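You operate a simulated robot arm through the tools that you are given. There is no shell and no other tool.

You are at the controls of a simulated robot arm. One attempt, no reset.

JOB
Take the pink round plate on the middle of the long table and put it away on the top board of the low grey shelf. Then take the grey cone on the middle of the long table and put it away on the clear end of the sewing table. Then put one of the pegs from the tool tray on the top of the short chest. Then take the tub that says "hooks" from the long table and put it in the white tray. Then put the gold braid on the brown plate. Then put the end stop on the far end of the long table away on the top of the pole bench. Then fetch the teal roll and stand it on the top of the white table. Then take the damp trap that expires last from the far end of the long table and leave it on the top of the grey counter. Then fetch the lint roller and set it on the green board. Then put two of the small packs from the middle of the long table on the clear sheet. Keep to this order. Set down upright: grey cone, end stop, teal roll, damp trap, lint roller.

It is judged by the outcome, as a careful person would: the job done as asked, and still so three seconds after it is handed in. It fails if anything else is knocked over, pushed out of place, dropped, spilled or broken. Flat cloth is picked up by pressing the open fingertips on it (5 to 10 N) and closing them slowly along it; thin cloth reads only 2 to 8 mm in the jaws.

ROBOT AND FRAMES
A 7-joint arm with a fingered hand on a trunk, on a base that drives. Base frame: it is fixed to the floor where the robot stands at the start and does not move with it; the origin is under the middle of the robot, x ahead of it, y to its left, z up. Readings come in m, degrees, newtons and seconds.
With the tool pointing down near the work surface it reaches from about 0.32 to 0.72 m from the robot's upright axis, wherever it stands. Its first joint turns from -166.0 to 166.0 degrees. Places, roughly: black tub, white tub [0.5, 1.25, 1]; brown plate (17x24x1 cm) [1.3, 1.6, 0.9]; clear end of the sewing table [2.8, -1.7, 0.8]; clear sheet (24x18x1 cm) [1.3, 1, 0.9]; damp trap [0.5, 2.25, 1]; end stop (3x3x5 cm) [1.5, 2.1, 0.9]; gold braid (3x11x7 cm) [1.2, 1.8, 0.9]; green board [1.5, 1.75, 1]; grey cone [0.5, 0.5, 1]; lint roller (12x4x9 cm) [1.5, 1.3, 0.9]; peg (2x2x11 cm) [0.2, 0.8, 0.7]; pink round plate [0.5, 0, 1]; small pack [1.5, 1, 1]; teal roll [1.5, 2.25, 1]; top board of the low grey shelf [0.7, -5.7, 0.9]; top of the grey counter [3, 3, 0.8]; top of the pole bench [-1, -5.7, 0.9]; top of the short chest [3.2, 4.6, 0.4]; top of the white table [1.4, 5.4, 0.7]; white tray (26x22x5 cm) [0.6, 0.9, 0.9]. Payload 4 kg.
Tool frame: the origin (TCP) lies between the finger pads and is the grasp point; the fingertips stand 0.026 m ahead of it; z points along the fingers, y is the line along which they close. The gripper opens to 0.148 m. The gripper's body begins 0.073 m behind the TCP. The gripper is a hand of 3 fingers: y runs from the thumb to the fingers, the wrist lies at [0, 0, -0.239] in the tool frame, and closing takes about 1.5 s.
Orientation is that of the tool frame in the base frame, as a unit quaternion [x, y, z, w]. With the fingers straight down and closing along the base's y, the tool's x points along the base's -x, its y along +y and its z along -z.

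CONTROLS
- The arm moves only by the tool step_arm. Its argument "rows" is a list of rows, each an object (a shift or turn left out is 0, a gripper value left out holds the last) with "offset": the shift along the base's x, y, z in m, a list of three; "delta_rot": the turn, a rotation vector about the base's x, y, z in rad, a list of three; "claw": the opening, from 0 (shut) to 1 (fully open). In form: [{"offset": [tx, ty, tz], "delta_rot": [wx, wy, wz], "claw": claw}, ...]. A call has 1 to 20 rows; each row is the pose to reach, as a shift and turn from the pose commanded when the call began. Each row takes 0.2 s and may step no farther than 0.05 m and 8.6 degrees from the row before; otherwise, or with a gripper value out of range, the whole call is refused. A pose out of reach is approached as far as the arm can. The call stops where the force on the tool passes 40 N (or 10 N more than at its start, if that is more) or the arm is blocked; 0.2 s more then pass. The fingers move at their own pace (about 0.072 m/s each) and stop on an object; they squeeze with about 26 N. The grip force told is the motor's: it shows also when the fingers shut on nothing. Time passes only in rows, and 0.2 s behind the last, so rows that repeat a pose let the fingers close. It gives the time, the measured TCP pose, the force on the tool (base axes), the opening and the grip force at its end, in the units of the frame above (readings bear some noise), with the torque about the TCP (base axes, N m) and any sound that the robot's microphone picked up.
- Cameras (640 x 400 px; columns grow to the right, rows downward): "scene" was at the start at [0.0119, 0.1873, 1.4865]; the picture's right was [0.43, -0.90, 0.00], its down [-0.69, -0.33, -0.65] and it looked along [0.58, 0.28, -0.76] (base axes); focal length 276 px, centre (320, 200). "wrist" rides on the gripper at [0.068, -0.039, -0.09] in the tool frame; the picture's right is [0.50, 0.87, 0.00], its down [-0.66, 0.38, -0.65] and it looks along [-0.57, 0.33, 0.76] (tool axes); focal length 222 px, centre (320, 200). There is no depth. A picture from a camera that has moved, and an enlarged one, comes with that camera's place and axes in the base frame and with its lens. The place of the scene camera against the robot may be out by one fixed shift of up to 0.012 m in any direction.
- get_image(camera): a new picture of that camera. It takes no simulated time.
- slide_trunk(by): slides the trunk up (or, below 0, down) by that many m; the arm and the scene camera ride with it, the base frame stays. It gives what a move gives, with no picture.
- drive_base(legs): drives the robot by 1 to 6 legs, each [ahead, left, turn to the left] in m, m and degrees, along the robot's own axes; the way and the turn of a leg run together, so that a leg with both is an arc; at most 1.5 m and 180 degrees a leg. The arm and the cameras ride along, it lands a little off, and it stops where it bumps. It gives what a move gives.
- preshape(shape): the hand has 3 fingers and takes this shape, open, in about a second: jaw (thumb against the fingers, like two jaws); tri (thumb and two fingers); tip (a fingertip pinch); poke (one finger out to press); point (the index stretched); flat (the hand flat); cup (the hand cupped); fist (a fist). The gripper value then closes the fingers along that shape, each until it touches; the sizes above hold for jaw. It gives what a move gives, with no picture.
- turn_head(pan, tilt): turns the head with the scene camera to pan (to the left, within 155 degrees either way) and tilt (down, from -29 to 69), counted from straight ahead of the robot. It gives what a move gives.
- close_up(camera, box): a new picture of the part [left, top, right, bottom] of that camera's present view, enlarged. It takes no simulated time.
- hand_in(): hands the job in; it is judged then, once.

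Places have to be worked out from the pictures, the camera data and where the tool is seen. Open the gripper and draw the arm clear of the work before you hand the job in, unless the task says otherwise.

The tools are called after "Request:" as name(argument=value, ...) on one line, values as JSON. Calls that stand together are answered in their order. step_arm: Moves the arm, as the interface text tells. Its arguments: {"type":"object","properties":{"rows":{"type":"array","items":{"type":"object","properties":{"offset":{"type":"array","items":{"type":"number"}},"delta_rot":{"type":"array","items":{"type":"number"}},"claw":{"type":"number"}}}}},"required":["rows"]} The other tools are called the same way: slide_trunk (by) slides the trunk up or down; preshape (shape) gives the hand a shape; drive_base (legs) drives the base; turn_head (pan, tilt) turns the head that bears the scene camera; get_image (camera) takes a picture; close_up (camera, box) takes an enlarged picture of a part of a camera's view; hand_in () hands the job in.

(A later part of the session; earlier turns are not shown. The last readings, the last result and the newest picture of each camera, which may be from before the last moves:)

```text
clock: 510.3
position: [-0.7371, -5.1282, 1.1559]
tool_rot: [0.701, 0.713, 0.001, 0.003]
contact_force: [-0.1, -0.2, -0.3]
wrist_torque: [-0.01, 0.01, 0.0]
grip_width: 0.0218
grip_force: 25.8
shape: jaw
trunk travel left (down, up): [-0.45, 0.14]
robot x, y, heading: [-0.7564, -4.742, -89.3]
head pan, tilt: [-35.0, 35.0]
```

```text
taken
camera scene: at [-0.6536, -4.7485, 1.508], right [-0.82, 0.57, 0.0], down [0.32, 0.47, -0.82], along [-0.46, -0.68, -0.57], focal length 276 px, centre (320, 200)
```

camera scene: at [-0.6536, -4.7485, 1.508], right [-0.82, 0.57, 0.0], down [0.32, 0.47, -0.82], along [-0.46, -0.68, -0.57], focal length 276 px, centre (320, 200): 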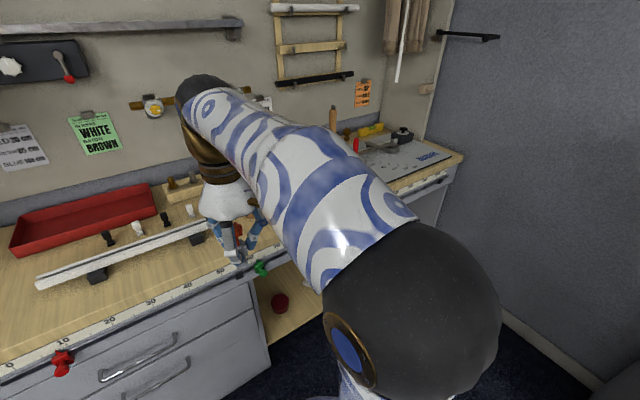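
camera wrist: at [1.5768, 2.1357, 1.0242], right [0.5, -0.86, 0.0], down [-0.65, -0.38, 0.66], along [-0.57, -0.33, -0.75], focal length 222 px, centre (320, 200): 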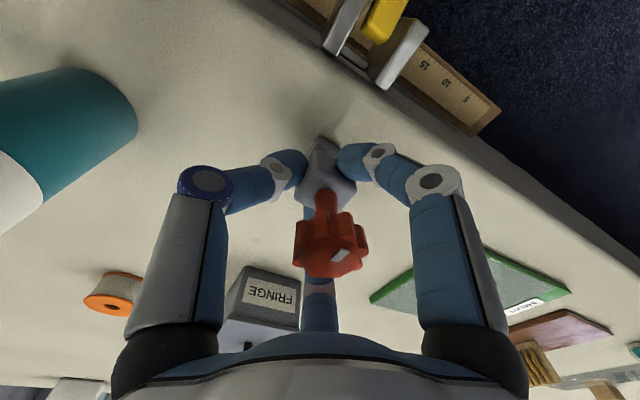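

Near the bench's left end (about (−0.205, −5.47)) there is bare wood between the end panel and the track. I drive left and a little closer.

Request:
drive_base(legs=[[0.0, 0.5, -0.6], [0.13, 0, 0]])

Request:
turn_head(pan=0, tilt=50)

Request:
get_image(camera="scene")

Request:
get_image(camera="wrist")

```text
clock: 514.1
position: [-0.2398, -5.255, 1.1542]
tool_rot: [0.706, 0.709, 0.001, 0.002]
contact_force: [-0.4, -1.0, -0.5]
wrist_torque: [0.0, 0.04, -0.01]
grip_width: 0.0216
grip_force: 25.6
shape: jaw
trunk travel left (down, up): [-0.45, 0.14]
robot x, y, heading: [-0.2518, -4.8675, -90.2]
head pan, tilt: [-35.0, 35.0]
```

```text
clock: 515.1
position: [-0.2392, -5.2558, 1.1539]
tool_rot: [0.705, 0.709, 0.001, 0.002]
contact_force: [-0.1, 0.1, 0.1]
wrist_torque: [0.04, 0.02, 0.03]
grip_width: 0.0219
grip_force: 25.4
shape: jaw
trunk travel left (down, up): [-0.45, 0.14]
robot x, y, heading: [-0.2534, -4.8667, -90.1]
head pan, tilt: [0.0, 50.0]
```

```text
taken
camera scene: at [-0.0987, -4.8823, 1.4863], right [-1.0, 0.01, 0.0], down [0.01, 0.77, -0.64], along [0.0, -0.64, -0.77], focal length 276 px, centre (320, 200)
```

scene: 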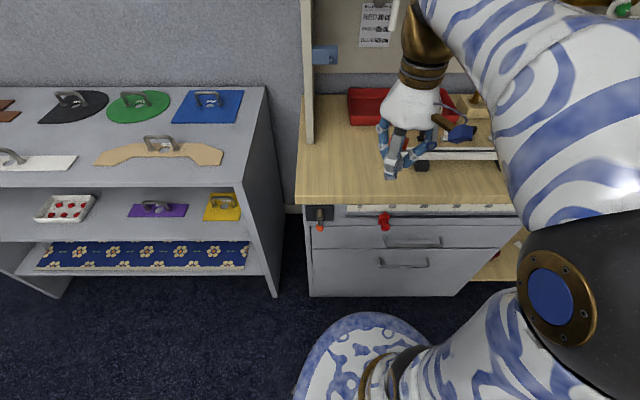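

```text
taken
camera wrist: at [-0.2797, -5.1881, 1.2444], right [0.86, 0.5, 0.0], down [0.38, -0.65, 0.66], along [0.33, -0.57, -0.75], focal length 222 px, centre (320, 200)
```

wrist: 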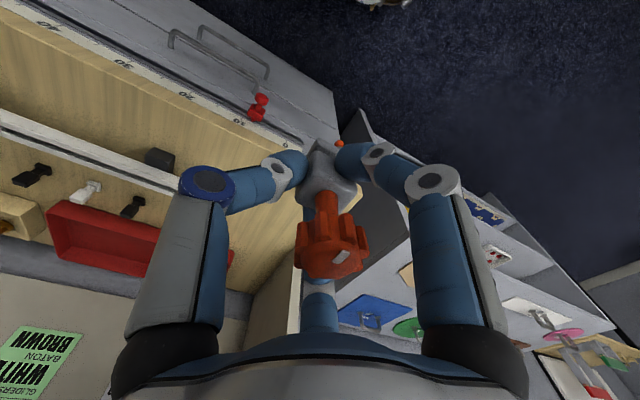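

The spot at (−0.20, −5.47) is bare wood. I move over it and lower.

Request:
step_arm(rows=[{"offset": [0.008, -0.043, 0]}, {"offset": [0.016, -0.086, 0]}, {"offset": [0.024, -0.129, -0.01]}, {"offset": [0.032, -0.172, -0.03]}, {"offset": [0.039, -0.214, -0.05]}, {"offset": [0.039, -0.214, -0.09]}, {"offset": [0.039, -0.214, -0.13]}, {"offset": [0.039, -0.214, -0.15]}, {"offset": [0.039, -0.214, -0.15]}])

Request:
get_image(camera="scene")

Request:
get_image(camera="wrist")

```text
clock: 516.4
position: [-0.2373, -5.3746, 1.0998]
tool_rot: [0.74, 0.668, -0.03, -0.078]
contact_force: [-2.9, 0.6, -0.5]
wrist_torque: [-0.09, -0.31, 0.02]
grip_width: 0.0214
grip_force: 26.6
shape: jaw
trunk travel left (down, up): [-0.45, 0.14]
robot x, y, heading: [-0.2558, -4.861, -89.7]
head pan, tilt: [0.0, 50.0]
stopped in row 6: the arm was blocked; the commanded pose is now the measured one
```

```text
taken
camera scene: at [-0.2864, -4.7664, 1.5056], right [-0.99, -0.01, -0.13], down [0.08, 0.71, -0.69], along [0.09, -0.7, -0.71], focal length 276 px, centre (320, 200)
```

scene: 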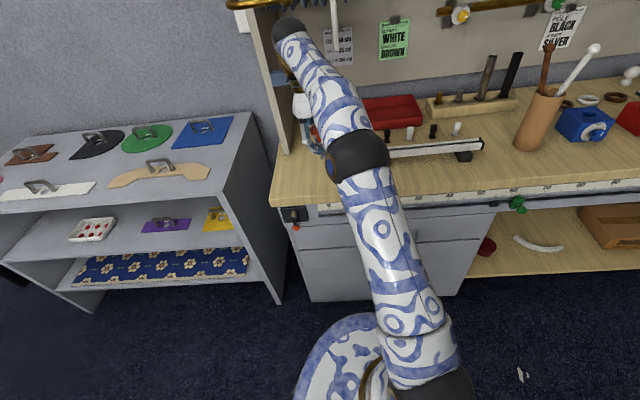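

```text
taken
camera wrist: at [-0.2564, -5.3117, 1.1975], right [0.9, 0.41, -0.1], down [0.4, -0.74, 0.55], along [0.15, -0.54, -0.83], focal length 222 px, centre (320, 200)
```

wrist: 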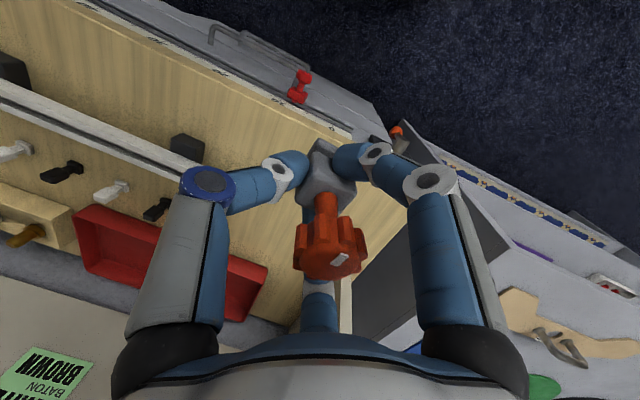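

The arm was blocked — the wrist seems to have met the end panel or its hook, and the robot is leaning. I hold still first and re-read the state.

Request:
step_arm(rows=[{"offset": [0, 0, 0]}])

Request:
get_image(camera="scene")

```text
clock: 516.7
position: [-0.0233, -5.4607, 0.9763]
tool_rot: [0.706, 0.666, -0.054, -0.234]
contact_force: [5.4, -6.2, -10.1]
wrist_torque: [0.68, 0.74, -0.05]
grip_width: 0.0211
grip_force: 25.4
shape: jaw
trunk travel left (down, up): [-0.45, 0.14]
robot x, y, heading: [-0.2453, -4.8736, -89.7]
head pan, tilt: [0.0, 50.0]
stopped in row 1: the arm was blocked; the commanded pose is now the measured one
```

```text
taken
camera scene: at [-0.0491, -4.9149, 1.4811], right [-1.0, 0.0, 0.03], down [-0.02, 0.78, -0.62], along [-0.02, -0.62, -0.78], focal length 276 px, centre (320, 200)
```

scene: 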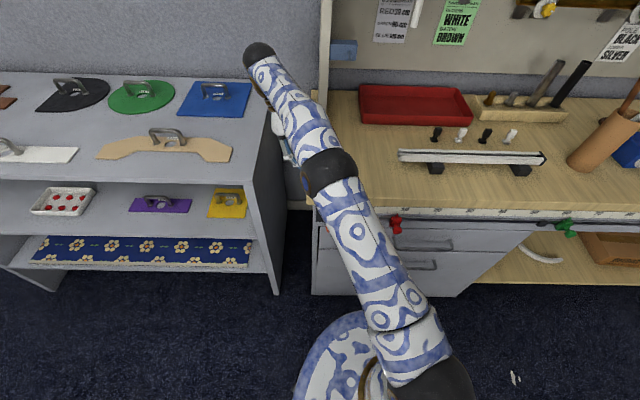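

The arm has swung to the left of the panel. I look through the wrist camera before moving anything.

Request:
get_image(camera="wrist")

Request:
close_up(camera="scene", box=[200, 20, 380, 220])

```text
taken
camera wrist: at [-0.0166, -5.4189, 1.0877], right [0.85, 0.48, -0.23], down [0.53, -0.8, 0.27], along [-0.05, -0.35, -0.93], focal length 222 px, centre (320, 200)
```

wrist: 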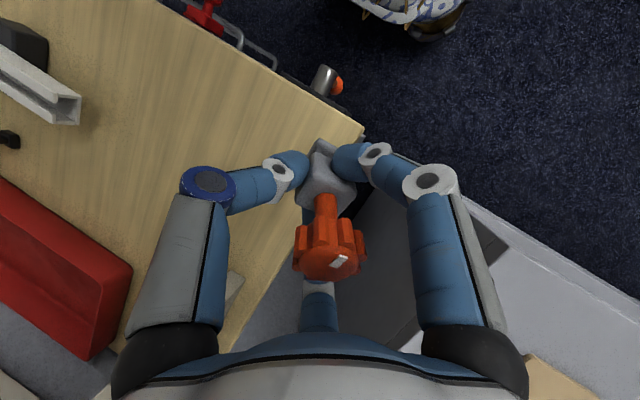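

```text
2.00 times, centred on (290, 120) of scene
camera zoom: at [-0.0491, -4.9149, 1.4811], right [-1.0, 0.0, 0.03], down [-0.02, 0.78, -0.62], along [-0.02, -0.62, -0.78], focal length 551 px, centre (380, 360)
```

zoom: 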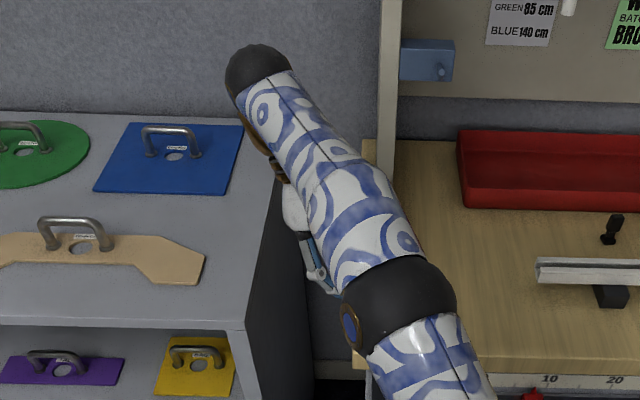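

The likely obstacle is the brass hook by the panel at z≈1.4, which the wrist met. The hand is now left of the panel, tilted, still holding the end stop. I withdraw gently straight back (+y).

Request:
step_arm(rows=[{"offset": [0.0, 0.02, 0.0]}, {"offset": [0.0, 0.04, 0.005]}, {"offset": [0.0, 0.06, 0.01]}])

Request:
get_image(camera="scene")

```text
clock: 517.5
position: [-0.1036, -5.3946, 1.0415]
tool_rot: [0.731, 0.665, -0.048, -0.145]
contact_force: [-0.6, 0.5, -1.0]
wrist_torque: [-0.03, 0.05, 0.04]
grip_width: 0.0211
grip_force: 26.2
shape: jaw
trunk travel left (down, up): [-0.45, 0.14]
robot x, y, heading: [-0.2587, -4.8639, -89.6]
head pan, tilt: [0.0, 50.0]
```

```text
taken
camera scene: at [-0.1019, -4.8777, 1.4856], right [-1.0, 0.0, 0.0], down [0.0, 0.77, -0.64], along [0.0, -0.64, -0.77], focal length 276 px, centre (320, 200)
```

scene: 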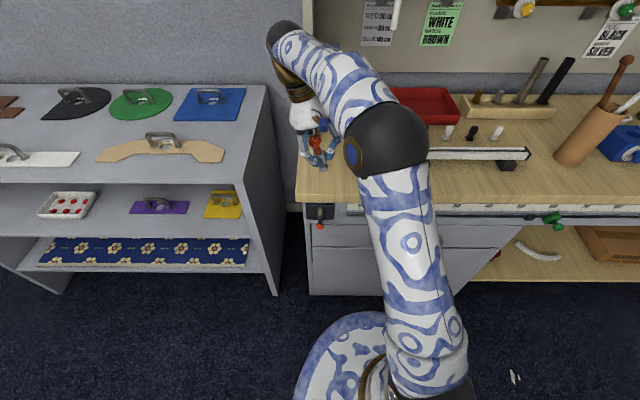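

The robot is level again and free of contact; shelf and bench items look undisturbed. I continue back first (staying below the hook), then re-level the hand.

Request:
step_arm(rows=[{"offset": [-0.01, 0.03, 0.0]}, {"offset": [-0.02, 0.06, 0.0]}, {"offset": [-0.03, 0.09, 0.0]}, {"offset": [-0.05, 0.12, 0.0], "delta_rot": [-0.046, -0.091, 0.031]}, {"offset": [-0.08, 0.13, 0.02], "delta_rot": [-0.092, -0.183, 0.063]}, {"offset": [-0.11, 0.13, 0.04], "delta_rot": [-0.138, -0.274, 0.094]}, {"offset": [-0.13, 0.13, 0.06], "delta_rot": [-0.138, -0.274, 0.094]}])

Request:
get_image(camera="wrist")

Request:
turn_head(pan=0, tilt=15)

Request:
get_image(camera="scene")

```text
clock: 519.1
position: [-0.2329, -5.265, 1.1023]
tool_rot: [0.708, 0.707, 0.001, -0.001]
contact_force: [-1.1, 0.7, -1.1]
wrist_torque: [0.01, -0.01, 0.01]
grip_width: 0.0213
grip_force: 26.0
shape: jaw
trunk travel left (down, up): [-0.45, 0.14]
robot x, y, heading: [-0.2548, -4.866, -89.8]
head pan, tilt: [0.0, 50.0]
```

```text
taken
camera wrist: at [-0.2729, -5.1978, 1.1928], right [0.87, 0.5, 0.0], down [0.38, -0.66, 0.65], along [0.33, -0.57, -0.76], focal length 222 px, centre (320, 200)
```

wrist: 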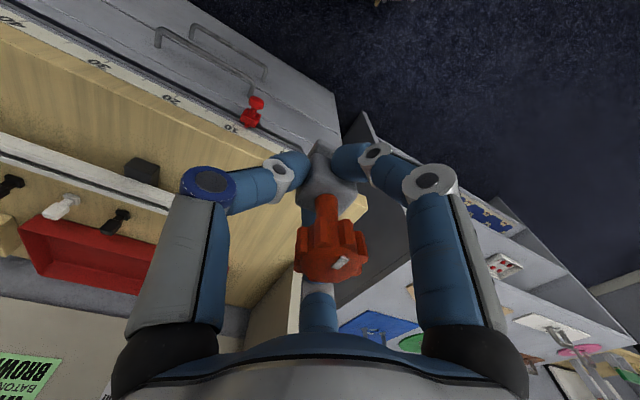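

```text
clock: 520.1
position: [-0.2335, -5.2651, 1.1016]
tool_rot: [0.708, 0.707, 0.0, -0.001]
contact_force: [0.3, 0.2, -1.3]
wrist_torque: [-0.02, 0.04, 0.0]
grip_width: 0.0212
grip_force: 26.3
shape: jaw
trunk travel left (down, up): [-0.45, 0.14]
robot x, y, heading: [-0.2517, -4.8659, -89.9]
head pan, tilt: [0.0, 15.0]
```

```text
taken
camera scene: at [-0.1011, -4.8937, 1.5399], right [-1.0, 0.0, 0.0], down [0.0, 0.26, -0.97], along [0.0, -0.97, -0.26], focal length 276 px, centre (320, 200)
```

scene: 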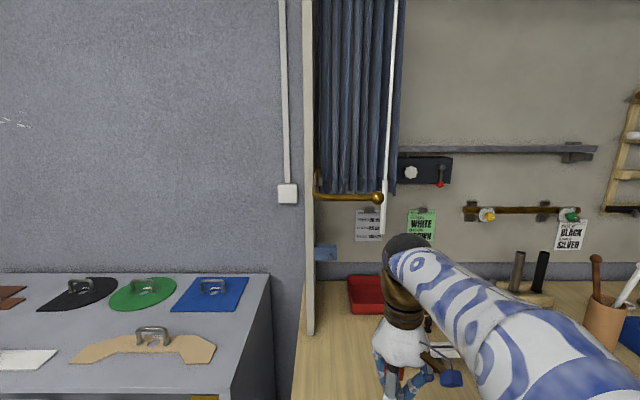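

Now I see it: a brass curtain tie-back hook reaches to about (−0.22, −5.44, 1.40), right at wrist height. I'll use a different spot further along the bench; I look to the right side first.

Request:
turn_head(pan=-60, tilt=30)

Request:
get_image(camera="scene")

```text
clock: 521.4
position: [-0.2322, -5.2657, 1.1019]
tool_rot: [0.708, 0.706, 0.0, -0.001]
contact_force: [0.0, 0.1, -0.2]
wrist_torque: [0.0, -0.01, 0.0]
grip_width: 0.0213
grip_force: 25.7
shape: jaw
trunk travel left (down, up): [-0.45, 0.14]
robot x, y, heading: [-0.2578, -4.865, -90.0]
head pan, tilt: [-60.0, 30.0]
```

```text
taken
camera scene: at [-0.1795, -4.8456, 1.5158], right [-0.5, 0.87, 0.0], down [0.43, 0.25, -0.87], along [-0.75, -0.43, -0.5], focal length 276 px, centre (320, 200)
```

scene: 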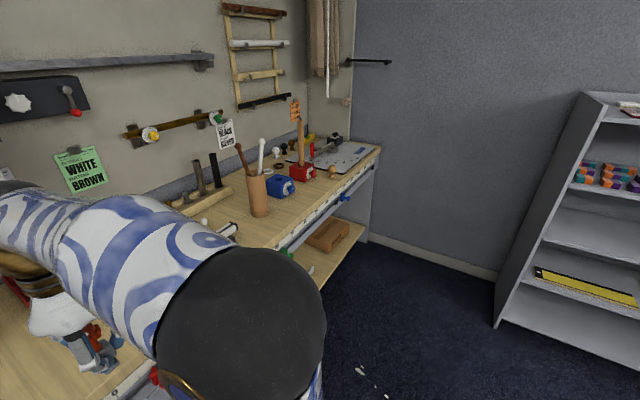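

I choose the clear strip in front of the track, near (−0.56, −5.44), well away from the hook. I slide the robot right by 0.3 m.

Request:
drive_base(legs=[[0.0, -0.3, 0]])

Request:
turn_head(pan=0, tilt=45)

Request:
get_image(camera="scene")

Request:
get_image(camera="wrist")

```text
clock: 523.5
position: [-0.5389, -5.2646, 1.102]
tool_rot: [0.708, 0.706, 0.0, 0.0]
contact_force: [0.2, -0.3, -1.4]
wrist_torque: [0.01, -0.02, 0.01]
grip_width: 0.021
grip_force: 25.7
shape: jaw
trunk travel left (down, up): [-0.45, 0.14]
robot x, y, heading: [-0.559, -4.8619, -90.2]
head pan, tilt: [-60.0, 30.0]
```

```text
clock: 524.8
position: [-0.539, -5.2662, 1.1019]
tool_rot: [0.708, 0.706, 0.0, -0.001]
contact_force: [0.2, 0.1, -0.9]
wrist_torque: [0.04, 0.01, -0.02]
grip_width: 0.0209
grip_force: 25.8
shape: jaw
trunk travel left (down, up): [-0.45, 0.14]
robot x, y, heading: [-0.5607, -4.866, -90.2]
head pan, tilt: [0.0, 45.0]
```

```text
taken
camera scene: at [-0.4069, -4.8818, 1.4932], right [-1.0, 0.0, 0.0], down [0.0, 0.71, -0.71], along [0.0, -0.71, -0.71], focal length 276 px, centre (320, 200)
```

scene: 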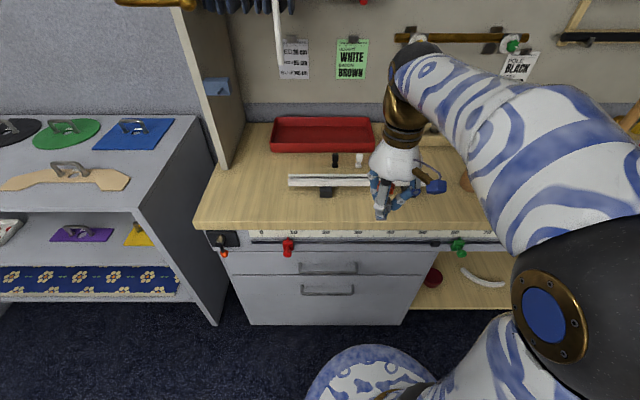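

```text
taken
camera wrist: at [-0.5785, -5.198, 1.1927], right [0.87, 0.5, 0.0], down [0.38, -0.66, 0.65], along [0.32, -0.57, -0.76], focal length 222 px, centre (320, 200)
```

wrist: 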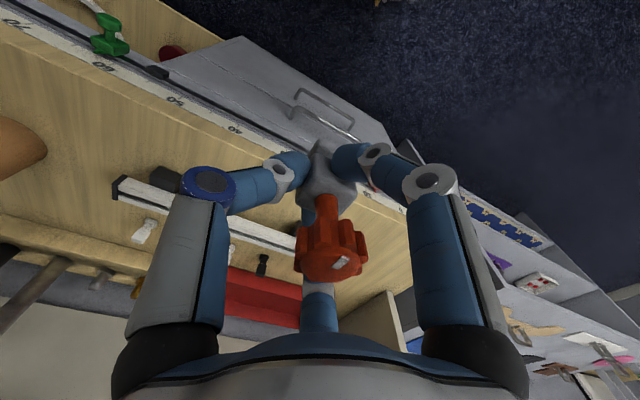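

The strip in front of the track is bare. I move over (−0.56, −5.437) at a safe height and lower part way.

Request:
step_arm(rows=[{"offset": [-0.005, -0.04, -0.01]}, {"offset": [-0.01, -0.08, -0.02]}, {"offset": [-0.015, -0.12, -0.03]}, {"offset": [-0.021, -0.16, -0.04]}, {"offset": [-0.021, -0.171, -0.06]}, {"offset": [-0.021, -0.171, -0.08]}, {"offset": [-0.021, -0.171, -0.1]}, {"offset": [-0.021, -0.171, -0.11]}])

Request:
get_image(camera="wrist")

Request:
get_image(camera="scene")

```text
clock: 526.6
position: [-0.5602, -5.4358, 0.9946]
tool_rot: [0.708, 0.706, 0.0, -0.001]
contact_force: [-0.3, 0.2, -0.7]
wrist_torque: [0.01, -0.02, -0.03]
grip_width: 0.0211
grip_force: 26.6
shape: jaw
trunk travel left (down, up): [-0.45, 0.14]
robot x, y, heading: [-0.5609, -4.8615, -89.9]
head pan, tilt: [0.0, 45.0]
```

```text
taken
camera wrist: at [-0.5992, -5.3693, 1.0835], right [0.87, 0.5, 0.0], down [0.38, -0.66, 0.65], along [0.32, -0.57, -0.76], focal length 222 px, centre (320, 200)
```

wrist: 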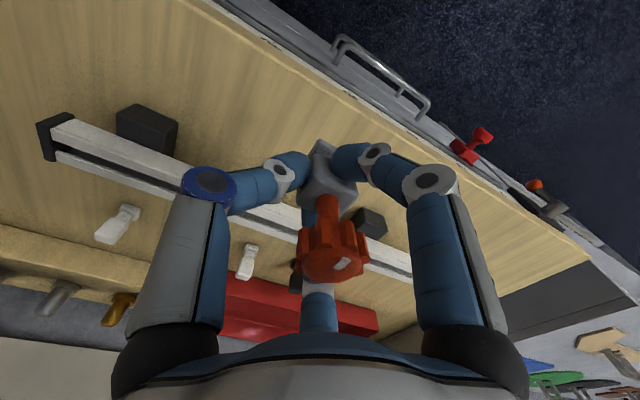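

```text
taken
camera scene: at [-0.4068, -4.882, 1.4932], right [-1.0, 0.0, 0.0], down [0.0, 0.71, -0.71], along [0.0, -0.71, -0.71], focal length 276 px, centre (320, 200)
```

scene: 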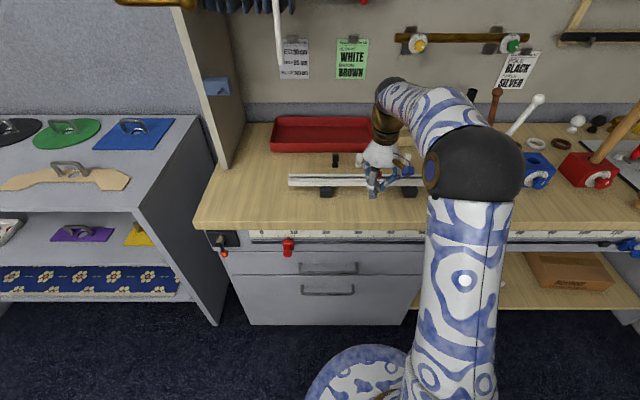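

Request:
close_up(camera="scene", box=[310, 120, 450, 250])

Request:
step_arm(rows=[{"offset": [0, 0, -0.01]}, {"offset": [0, 0, -0.018]}, {"offset": [0, 0, -0.022]}])

```text
3.08 times, centred on (380, 185) of scene
camera zoom: at [-0.4068, -4.882, 1.4932], right [-1.0, 0.0, 0.0], down [0.0, 0.71, -0.71], along [0.0, -0.71, -0.71], focal length 848 px, centre (135, 246)
```

zoom: 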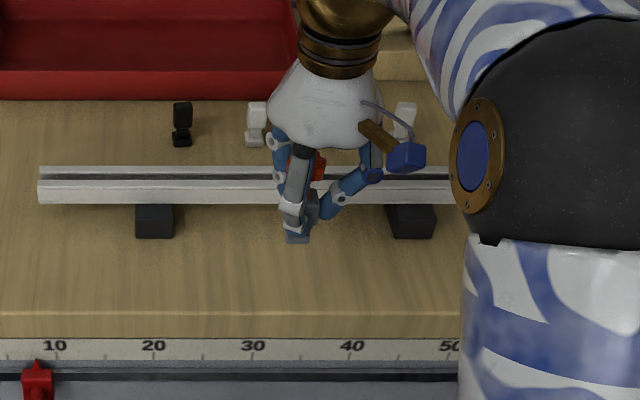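

```text
clock: 527.4
position: [-0.5596, -5.4367, 0.9711]
tool_rot: [0.708, 0.706, 0.001, -0.001]
contact_force: [0.2, -0.1, -1.0]
wrist_torque: [-0.02, -0.02, 0.01]
grip_width: 0.021
grip_force: 26.0
shape: jaw
trunk travel left (down, up): [-0.45, 0.14]
robot x, y, heading: [-0.5621, -4.8645, -90.0]
head pan, tilt: [0.0, 45.0]
```

Request:
step_arm(rows=[{"offset": [0, 0, -0.003]}, {"offset": [0, 0, -0.006]}])

```text
clock: 528.0
position: [-0.5612, -5.436, 0.9646]
tool_rot: [0.708, 0.706, 0.0, -0.001]
contact_force: [0.4, -0.4, 0.2]
wrist_torque: [-0.02, -0.03, -0.03]
grip_width: 0.0207
grip_force: 25.9
shape: jaw
trunk travel left (down, up): [-0.45, 0.14]
robot x, y, heading: [-0.5599, -4.862, -90.1]
head pan, tilt: [0.0, 45.0]
```

Request:
step_arm(rows=[{"offset": [0, 0, -0.002]}, {"offset": [0, 0, -0.004]}])

Request:
close_up(camera="scene", box=[310, 120, 450, 250])

```text
clock: 528.6
position: [-0.5599, -5.4377, 0.9602]
tool_rot: [0.708, 0.706, 0.001, -0.001]
contact_force: [-0.1, -0.6, -0.3]
wrist_torque: [0.01, -0.03, -0.01]
grip_width: 0.0209
grip_force: 25.8
shape: jaw
trunk travel left (down, up): [-0.45, 0.14]
robot x, y, heading: [-0.56, -4.8665, -90.0]
head pan, tilt: [0.0, 45.0]
```

```text
3.08 times, centred on (380, 185) of scene
camera zoom: at [-0.4068, -4.882, 1.4932], right [-1.0, 0.0, 0.0], down [0.0, 0.71, -0.71], along [0.0, -0.71, -0.71], focal length 848 px, centre (135, 246)
```

zoom: 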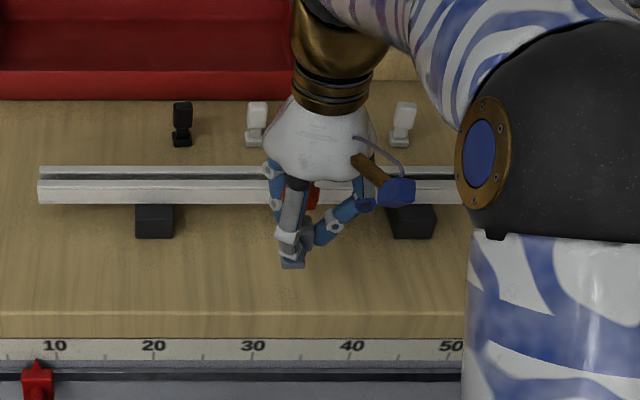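

Request:
step_arm(rows=[{"offset": [0, 0, -0.002]}, {"offset": [0, 0, -0.004]}])

```text
clock: 529.2
position: [-0.5617, -5.4382, 0.9572]
tool_rot: [0.709, 0.706, 0.0, -0.002]
contact_force: [0.5, -0.7, -0.3]
wrist_torque: [0.03, 0.01, 0.0]
grip_width: 0.0208
grip_force: 26.6
shape: jaw
trunk travel left (down, up): [-0.45, 0.14]
robot x, y, heading: [-0.5573, -4.8612, -89.7]
head pan, tilt: [0.0, 45.0]
```

Request:
step_arm(rows=[{"offset": [0, 0, -0.002]}, {"offset": [0, 0, -0.004]}])

```text
clock: 529.8
position: [-0.5596, -5.4376, 0.9533]
tool_rot: [0.708, 0.706, 0.0, -0.002]
contact_force: [-0.6, -0.4, -0.6]
wrist_torque: [-0.05, -0.03, 0.05]
grip_width: 0.0209
grip_force: 26.1
shape: jaw
trunk travel left (down, up): [-0.45, 0.14]
robot x, y, heading: [-0.5601, -4.8642, -90.0]
head pan, tilt: [0.0, 45.0]
```

Request:
step_arm(rows=[{"offset": [0, 0, -0.002]}, {"offset": [0, 0, -0.004]}])

```text
clock: 530.4
position: [-0.56, -5.4354, 0.9483]
tool_rot: [0.708, 0.706, 0.0, -0.001]
contact_force: [0.0, 0.2, -1.0]
wrist_torque: [-0.01, 0.0, 0.04]
grip_width: 0.0208
grip_force: 26.2
shape: jaw
trunk travel left (down, up): [-0.45, 0.14]
robot x, y, heading: [-0.5612, -4.8657, -90.0]
head pan, tilt: [0.0, 45.0]
```

Request:
step_arm(rows=[{"offset": [0, 0, -0.002]}, {"offset": [0, 0, -0.004]}])

Request:
close_up(camera="scene", box=[310, 120, 450, 250])

Request:
get_image(camera="wrist")

```text
clock: 531.0
position: [-0.5595, -5.4358, 0.9441]
tool_rot: [0.708, 0.706, 0.0, -0.002]
contact_force: [0.3, -0.3, -0.3]
wrist_torque: [0.02, 0.02, -0.04]
grip_width: 0.0211
grip_force: 25.7
shape: jaw
trunk travel left (down, up): [-0.45, 0.14]
robot x, y, heading: [-0.5595, -4.8634, -90.4]
head pan, tilt: [0.0, 45.0]
```

```text
3.08 times, centred on (380, 185) of scene
camera zoom: at [-0.4068, -4.882, 1.4932], right [-1.0, 0.0, 0.0], down [0.0, 0.71, -0.71], along [0.0, -0.71, -0.71], focal length 848 px, centre (135, 246)
```

zoom: 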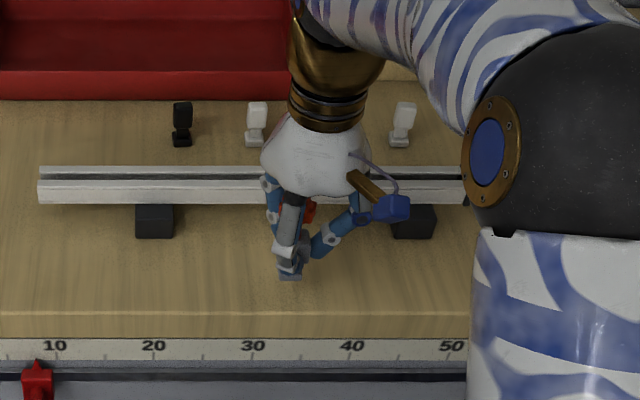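

```text
taken
camera wrist: at [-0.5989, -5.3689, 1.0347], right [0.87, 0.5, 0.0], down [0.38, -0.66, 0.65], along [0.32, -0.57, -0.76], focal length 222 px, centre (320, 200)
```

wrist: 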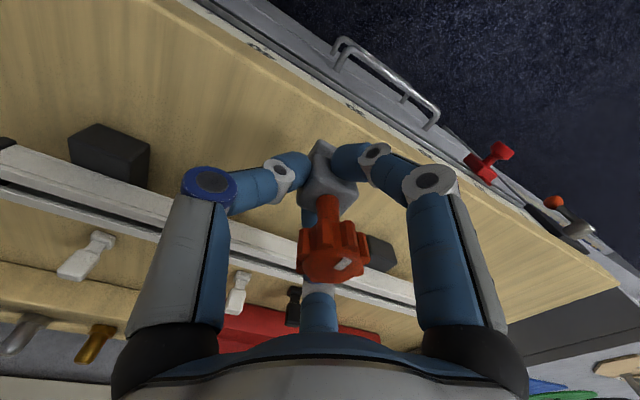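

Request:
step_arm(rows=[{"offset": [0, -0.004, -0.002]}, {"offset": [0, -0.007, -0.004]}])

```text
clock: 531.6
position: [-0.5591, -5.4428, 0.9388]
tool_rot: [0.709, 0.706, 0.0, -0.002]
contact_force: [-0.2, -0.2, -0.7]
wrist_torque: [0.0, 0.03, -0.01]
grip_width: 0.0212
grip_force: 26.6
shape: jaw
trunk travel left (down, up): [-0.45, 0.14]
robot x, y, heading: [-0.5581, -4.8629, -89.9]
head pan, tilt: [0.0, 45.0]
```

Request:
step_arm(rows=[{"offset": [0, 0, -0.002]}, {"offset": [0, 0, -0.004]}])

```text
clock: 532.2
position: [-0.5598, -5.4438, 0.936]
tool_rot: [0.708, 0.706, 0.0, -0.001]
contact_force: [-0.4, 0.1, -0.2]
wrist_torque: [-0.01, -0.01, -0.01]
grip_width: 0.0209
grip_force: 25.8
shape: jaw
trunk travel left (down, up): [-0.45, 0.14]
robot x, y, heading: [-0.5615, -4.8625, -89.8]
head pan, tilt: [0.0, 45.0]
```

Request:
step_arm(rows=[{"offset": [0, 0, -0.002]}, {"offset": [0, 0, -0.004]}])

Request:
close_up(camera="scene", box=[340, 160, 420, 240])

```text
clock: 532.8
position: [-0.5613, -5.443, 0.9333]
tool_rot: [0.709, 0.706, 0.0, -0.001]
contact_force: [0.1, -0.3, -0.6]
wrist_torque: [0.0, 0.01, -0.01]
grip_width: 0.021
grip_force: 25.9
shape: jaw
trunk travel left (down, up): [-0.45, 0.14]
robot x, y, heading: [-0.5608, -4.8657, -89.9]
head pan, tilt: [0.0, 45.0]
```

```text
5.00 times, centred on (380, 200) of scene
camera zoom: at [-0.4068, -4.882, 1.4932], right [-1.0, 0.0, 0.0], down [0.0, 0.71, -0.71], along [0.0, -0.71, -0.71], focal length 1378 px, centre (20, 200)
```

zoom: 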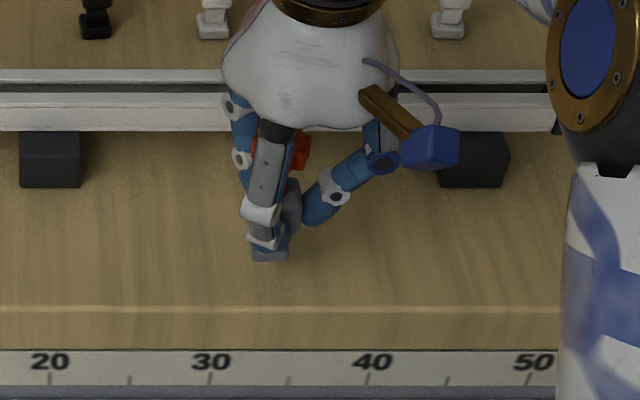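

Request:
step_arm(rows=[{"offset": [0, 0, -0.002]}, {"offset": [0, 0, -0.004]}])

```text
clock: 533.4
position: [-0.5613, -5.4428, 0.927]
tool_rot: [0.708, 0.706, 0.0, -0.002]
contact_force: [0.7, 0.2, 0.3]
wrist_torque: [0.02, 0.0, 0.01]
grip_width: 0.0211
grip_force: 25.8
shape: jaw
trunk travel left (down, up): [-0.45, 0.14]
robot x, y, heading: [-0.5629, -4.8609, -90.0]
head pan, tilt: [0.0, 45.0]
```

Request:
step_arm(rows=[{"offset": [0, 0, -0.002]}, {"offset": [0, 0, -0.003]}])

```text
clock: 534.0
position: [-0.5599, -5.444, 0.9248]
tool_rot: [0.709, 0.706, 0.001, -0.001]
contact_force: [0.0, -0.3, 0.5]
wrist_torque: [-0.01, 0.01, 0.0]
grip_width: 0.021
grip_force: 25.7
shape: jaw
trunk travel left (down, up): [-0.45, 0.14]
robot x, y, heading: [-0.5581, -4.8627, -89.9]
head pan, tilt: [0.0, 45.0]
```

Request:
step_arm(rows=[{"offset": [0, 0, -0.002]}, {"offset": [0, 0, -0.003]}])

Request:
close_up(camera="scene", box=[340, 160, 420, 240])

Request:
close_up(camera="wrist", box=[240, 80, 400, 300])

```text
clock: 534.6
position: [-0.5606, -5.4435, 0.9217]
tool_rot: [0.708, 0.706, -0.001, -0.001]
contact_force: [0.9, 0.1, 0.6]
wrist_torque: [0.0, -0.02, -0.03]
grip_width: 0.0209
grip_force: 26.0
shape: jaw
trunk travel left (down, up): [-0.45, 0.14]
robot x, y, heading: [-0.5566, -4.8621, -90.0]
head pan, tilt: [0.0, 45.0]
```

```text
5.00 times, centred on (380, 200) of scene
camera zoom: at [-0.4068, -4.8819, 1.4932], right [-1.0, 0.0, 0.0], down [0.0, 0.71, -0.71], along [0.0, -0.71, -0.71], focal length 1378 px, centre (20, 200)
```

zoom: 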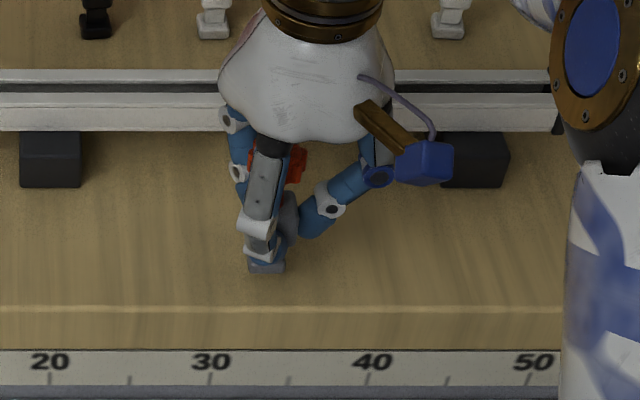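

```text
1.82 times, centred on (320, 190) of wrist
camera zoom: at [-0.5996, -5.376, 1.0125], right [0.87, 0.5, 0.0], down [0.38, -0.66, 0.65], along [0.32, -0.57, -0.76], focal length 404 px, centre (320, 218)
```

zoom: 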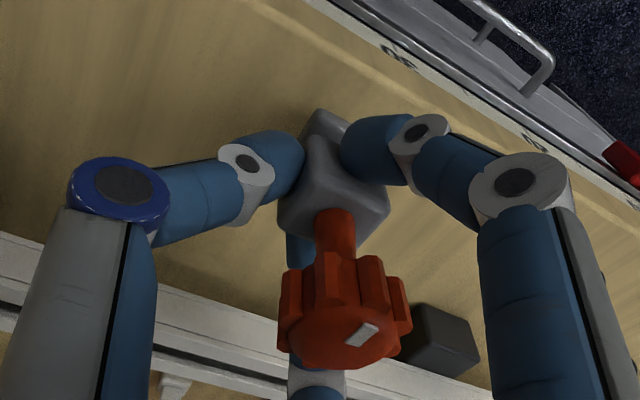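

Request:
step_arm(rows=[{"offset": [0, 0, -0.002]}, {"offset": [0, 0, -0.004]}])

```text
clock: 535.2
position: [-0.5605, -5.4437, 0.9181]
tool_rot: [0.708, 0.706, 0.0, -0.001]
contact_force: [0.4, -0.5, -0.2]
wrist_torque: [0.0, -0.02, -0.03]
grip_width: 0.021
grip_force: 26.1
shape: jaw
trunk travel left (down, up): [-0.45, 0.14]
robot x, y, heading: [-0.561, -4.865, -89.9]
head pan, tilt: [0.0, 45.0]
```

Request:
step_arm(rows=[{"offset": [0, 0, -0.002]}, {"offset": [0, 0, -0.004]}])

```text
clock: 535.8
position: [-0.5587, -5.4445, 0.9145]
tool_rot: [0.708, 0.706, -0.001, -0.001]
contact_force: [-0.8, -0.1, -1.0]
wrist_torque: [0.0, -0.02, -0.03]
grip_width: 0.0211
grip_force: 25.9
shape: jaw
trunk travel left (down, up): [-0.45, 0.14]
robot x, y, heading: [-0.5588, -4.8666, -90.1]
head pan, tilt: [0.0, 45.0]
```

Request:
step_arm(rows=[{"offset": [0, 0, -0.002]}, {"offset": [0, 0, -0.004]}])

Request:
close_up(camera="scene", box=[340, 160, 420, 240])

```text
clock: 536.4
position: [-0.5595, -5.4434, 0.9126]
tool_rot: [0.708, 0.706, -0.001, 0.0]
contact_force: [-2.4, 1.4, 10.4]
wrist_torque: [-0.03, -0.04, -0.01]
grip_width: 0.0211
grip_force: 26.2
shape: jaw
trunk travel left (down, up): [-0.45, 0.14]
robot x, y, heading: [-0.5607, -4.8656, -90.1]
head pan, tilt: [0.0, 45.0]
```

```text
5.00 times, centred on (380, 200) of scene
camera zoom: at [-0.4072, -4.8808, 1.4934], right [-1.0, 0.0, 0.0], down [0.0, 0.71, -0.71], along [0.0, -0.71, -0.71], focal length 1378 px, centre (20, 200)
```

zoom: 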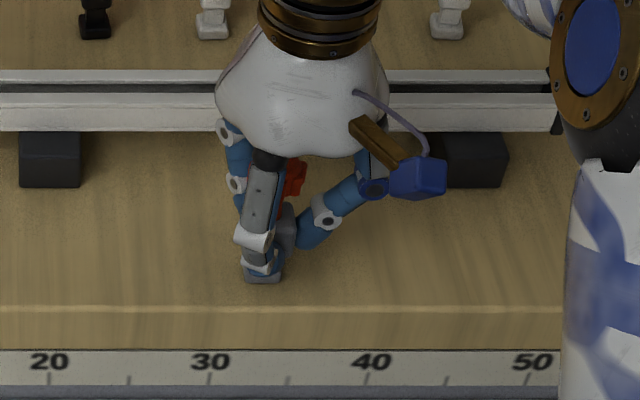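

Contact at last (bench top ≈0.86). I ease off 1 mm and open slowly.

Request:
step_arm(rows=[{"offset": [0, 0, 0.001]}, {"offset": [0, 0, 0.001], "claw": 0.17}, {"offset": [0, 0, 0.001], "claw": 0.19}, {"offset": [0, 0, 0.001], "claw": 0.22}, {"offset": [0, 0, 0.001], "claw": 0.26}, {"offset": [0, 0, 0.001], "claw": 0.3}, {"offset": [0, 0, 0.001], "claw": 0.35}, {"offset": [0, 0, 0.001], "claw": 0.4}, {"offset": [0, 0, 0.001], "claw": 0.4}])

Request:
close_up(camera="scene", box=[340, 160, 420, 240])

Request:
close_up(camera="wrist", box=[200, 60, 440, 320])

```text
clock: 538.4
position: [-0.5595, -5.4443, 0.9132]
tool_rot: [0.708, 0.706, 0.0, -0.001]
contact_force: [1.4, 0.3, 0.3]
wrist_torque: [0.01, 0.0, -0.03]
grip_width: 0.059
grip_force: 0.1
shape: jaw
trunk travel left (down, up): [-0.45, 0.14]
robot x, y, heading: [-0.5596, -4.8614, -90.2]
head pan, tilt: [0.0, 45.0]
```

```text
5.00 times, centred on (380, 200) of scene
camera zoom: at [-0.4068, -4.8819, 1.4932], right [-1.0, 0.0, 0.0], down [0.0, 0.71, -0.71], along [0.0, -0.71, -0.71], focal length 1378 px, centre (20, 200)
```

zoom: 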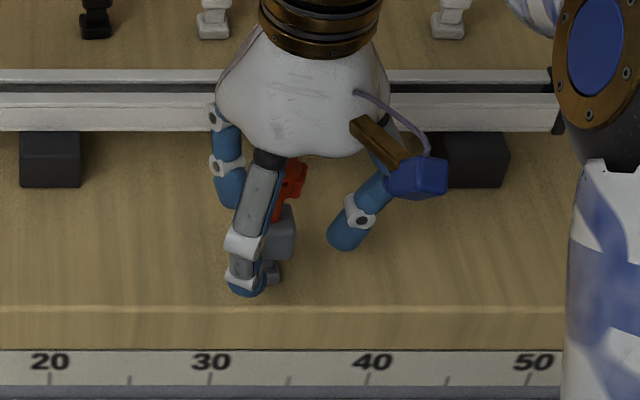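

```text
1.54 times, centred on (320, 190) of wrist
camera zoom: at [-0.5994, -5.3764, 1.0021], right [0.87, 0.5, 0.0], down [0.38, -0.66, 0.65], along [0.32, -0.57, -0.76], focal length 342 px, centre (320, 215)
```

zoom: 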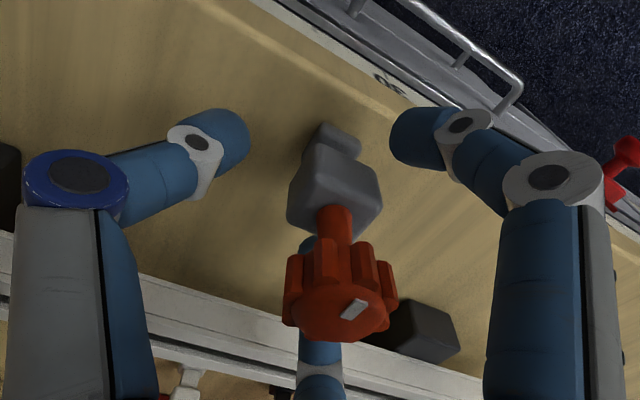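

The end stop stands upright and free. I rise straight up and withdraw.

Request:
step_arm(rows=[{"offset": [0, 0, 0.02]}, {"offset": [0, 0, 0.05]}, {"offset": [0, 0, 0.08]}, {"offset": [0, 0, 0.11]}, {"offset": [0, 0, 0.14]}, {"offset": [0, 0.04, 0.16]}, {"offset": [0, 0.08, 0.18]}, {"offset": [0, 0.12, 0.2]}, {"offset": [0, 0.16, 0.21]}, {"offset": [0, 0.18, 0.22]}])

Request:
get_image(camera="scene")

Request:
close_up(camera="scene", box=[260, 120, 460, 250])

```text
clock: 540.6
position: [-0.5599, -5.2627, 1.1333]
tool_rot: [0.709, 0.706, 0.001, -0.001]
contact_force: [-0.3, -0.5, 0.8]
wrist_torque: [-0.05, 0.02, 0.01]
grip_width: 0.0589
grip_force: 0.1
shape: jaw
trunk travel left (down, up): [-0.45, 0.14]
robot x, y, heading: [-0.5588, -4.8634, -90.1]
head pan, tilt: [0.0, 45.0]
```

```text
taken
camera scene: at [-0.4068, -4.8815, 1.4931], right [-1.0, 0.0, 0.0], down [0.0, 0.71, -0.71], along [0.0, -0.71, -0.71], focal length 276 px, centre (320, 200)
```

scene: 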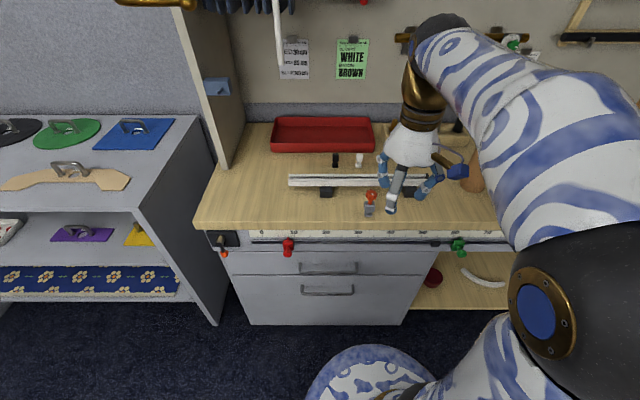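

```text
3.08 times, centred on (360, 185) of scene
camera zoom: at [-0.4068, -4.8815, 1.4931], right [-1.0, 0.0, 0.0], down [0.0, 0.71, -0.71], along [0.0, -0.71, -0.71], focal length 848 px, centre (197, 246)
```

zoom: 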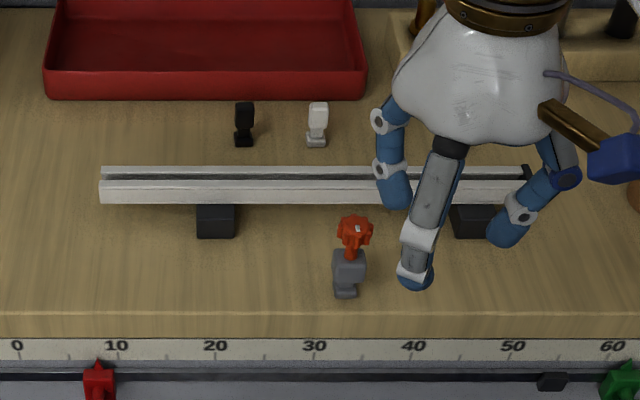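

The end stop stands on the pole bench. Next the teal roll; I drive back round to the far side of the long table.

Request:
drive_base(legs=[[-1.1, 0, 0], [-1.1, 0, 0], [0, 1.3, 0]])

```text
clock: 557.8
position: [0.7754, -3.1053, 1.1317]
tool_rot: [0.732, 0.682, 0.001, -0.002]
contact_force: [-0.5, 0.2, 0.6]
wrist_torque: [0.03, 0.0, -0.02]
grip_width: 0.059
grip_force: 0.0
shape: jaw
trunk travel left (down, up): [-0.45, 0.14]
robot x, y, heading: [0.8021, -2.7055, -93.8]
head pan, tilt: [0.0, 45.0]
```

Request:
drive_base(legs=[[0.0, 0.0, 3.8], [0, 1.25, 0], [0, 0, -90]])

```text
clock: 568.4
position: [1.6525, -2.6926, 1.1348]
tool_rot: [0.999, -0.033, 0.0, -0.001]
contact_force: [-0.2, -0.2, 0.2]
wrist_torque: [0.01, -0.02, 0.0]
grip_width: 0.0591
grip_force: 0.1
shape: jaw
trunk travel left (down, up): [-0.45, 0.14]
robot x, y, heading: [2.0544, -2.7195, 176.7]
head pan, tilt: [0.0, 45.0]
```

Request:
drive_base(legs=[[0, 0, 3.3], [0, -1.3, 0], [0, -1.3, 0]])

```text
clock: 581.3
position: [1.5901, -0.1743, 1.1334]
tool_rot: [1.0, 0.014, 0.001, -0.002]
contact_force: [0.6, 0.2, 0.3]
wrist_torque: [-0.04, 0.02, -0.02]
grip_width: 0.0589
grip_force: 0.0
shape: jaw
trunk travel left (down, up): [-0.45, 0.14]
robot x, y, heading: [1.993, -0.1608, -178.2]
head pan, tilt: [0.0, 45.0]
```

Request:
drive_base(legs=[[-0.05, 0, -1.8], [0, -1.25, 0], [0, -1.25, 0]])

Request:
get_image(camera="scene")

```text
clock: 593.8
position: [1.5957, 2.2565, 1.134]
tool_rot: [1.0, 0.009, 0.001, -0.001]
contact_force: [-0.1, -0.4, -0.2]
wrist_torque: [0.01, 0.0, 0.0]
grip_width: 0.0591
grip_force: 0.0
shape: jaw
trunk travel left (down, up): [-0.45, 0.14]
robot x, y, heading: [1.994, 2.2664, -178.8]
head pan, tilt: [0.0, 45.0]
```

```text
taken
camera scene: at [1.98, 2.1172, 1.4932], right [-0.02, 1.0, 0.0], down [0.71, 0.01, -0.71], along [-0.71, -0.01, -0.71], focal length 276 px, centre (320, 200)
```

scene: 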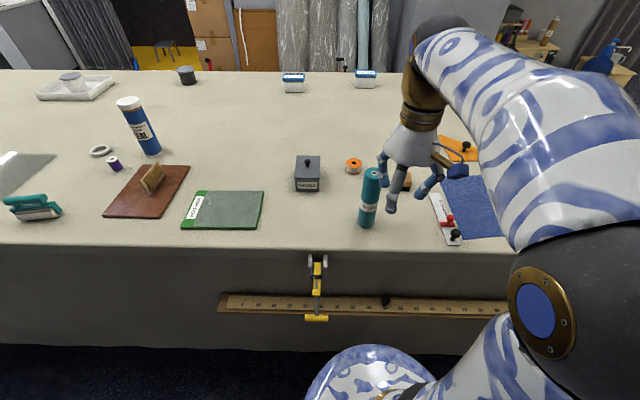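

All is as left. I read the teal roll's label and the blue one's again.

Request:
close_up(camera="scene", box=[340, 155, 400, 235])

Request:
get_image(camera="wrist")

```text
5.00 times, centred on (370, 195) of scene
camera zoom: at [1.98, 2.1172, 1.4932], right [-0.02, 1.0, 0.0], down [0.71, 0.01, -0.71], along [-0.71, -0.01, -0.71], focal length 1378 px, centre (70, 225)
```

zoom: 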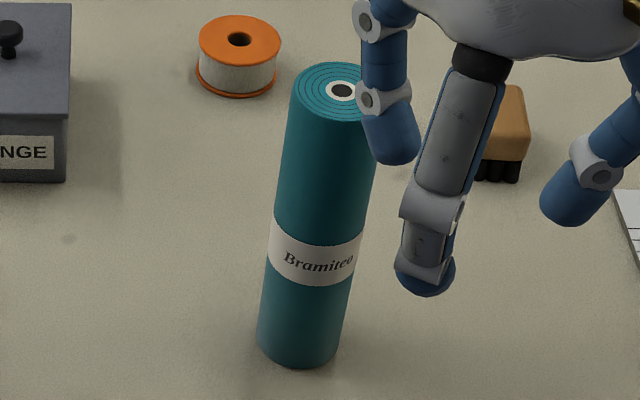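

```text
taken
camera wrist: at [1.6614, 2.2962, 1.2232], right [0.52, -0.86, 0.0], down [-0.65, -0.39, 0.65], along [-0.56, -0.34, -0.76], focal length 222 px, centre (320, 200)
```

wrist: 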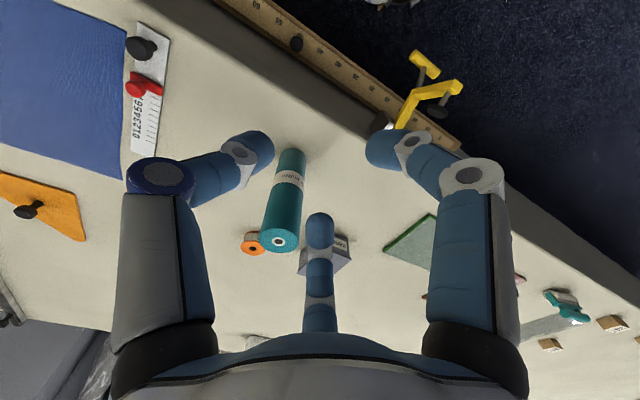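

It is a teal-coloured roll ("Bramiteo"), at the stated place: about (1.466, 2.237), 4.5 cm thick, top ≈1.067. I bring the open hand above it.

Request:
step_arm(rows=[{"offset": [-0.03, -0.004, 0.01], "claw": 0.8}, {"offset": [-0.06, -0.009, 0.01], "claw": 0.8}, {"offset": [-0.09, -0.013, 0.01], "claw": 0.8}, {"offset": [-0.13, -0.0185, 0.01], "claw": 0.8}, {"offset": [-0.13, -0.0185, 0.01], "claw": 0.8}])

Request:
get_image(camera="wrist")

Request:
close_up(camera="scene", box=[300, 120, 420, 250])

```text
clock: 595.0
position: [1.4654, 2.2385, 1.1425]
tool_rot: [1.0, 0.01, 0.002, 0.0]
contact_force: [-0.3, 0.3, -0.5]
wrist_torque: [0.02, 0.0, -0.01]
grip_width: 0.1181
grip_force: 0.0
shape: jaw
trunk travel left (down, up): [-0.45, 0.14]
robot x, y, heading: [1.9972, 2.2618, -179.0]
head pan, tilt: [0.0, 45.0]
```

```text
taken
camera wrist: at [1.5312, 2.2781, 1.2328], right [0.52, -0.86, 0.0], down [-0.65, -0.39, 0.65], along [-0.56, -0.34, -0.76], focal length 222 px, centre (320, 200)
```

wrist: 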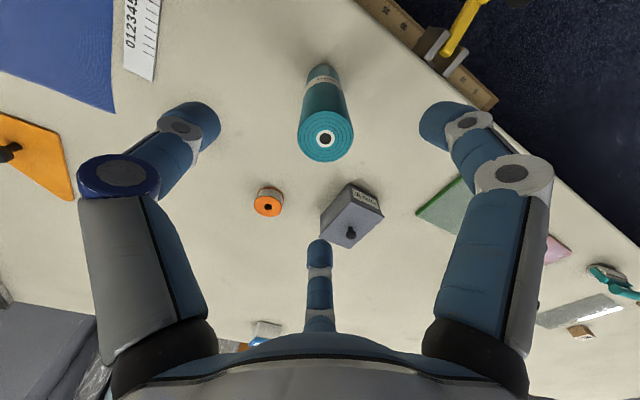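

```text
3.08 times, centred on (360, 185) of scene
camera zoom: at [1.9797, 2.1172, 1.4932], right [-0.02, 1.0, 0.0], down [0.71, 0.01, -0.71], along [-0.71, -0.01, -0.71], focal length 848 px, centre (197, 246)
```

zoom: 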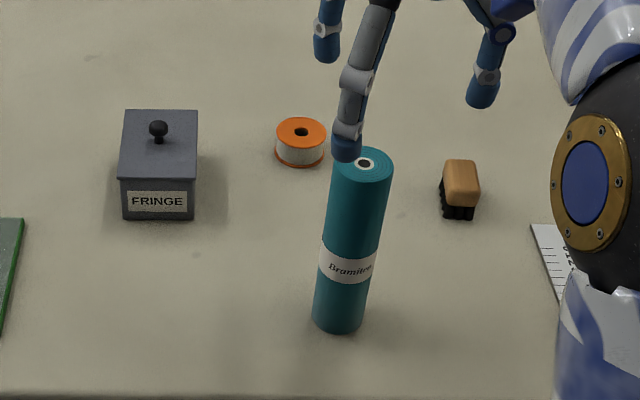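

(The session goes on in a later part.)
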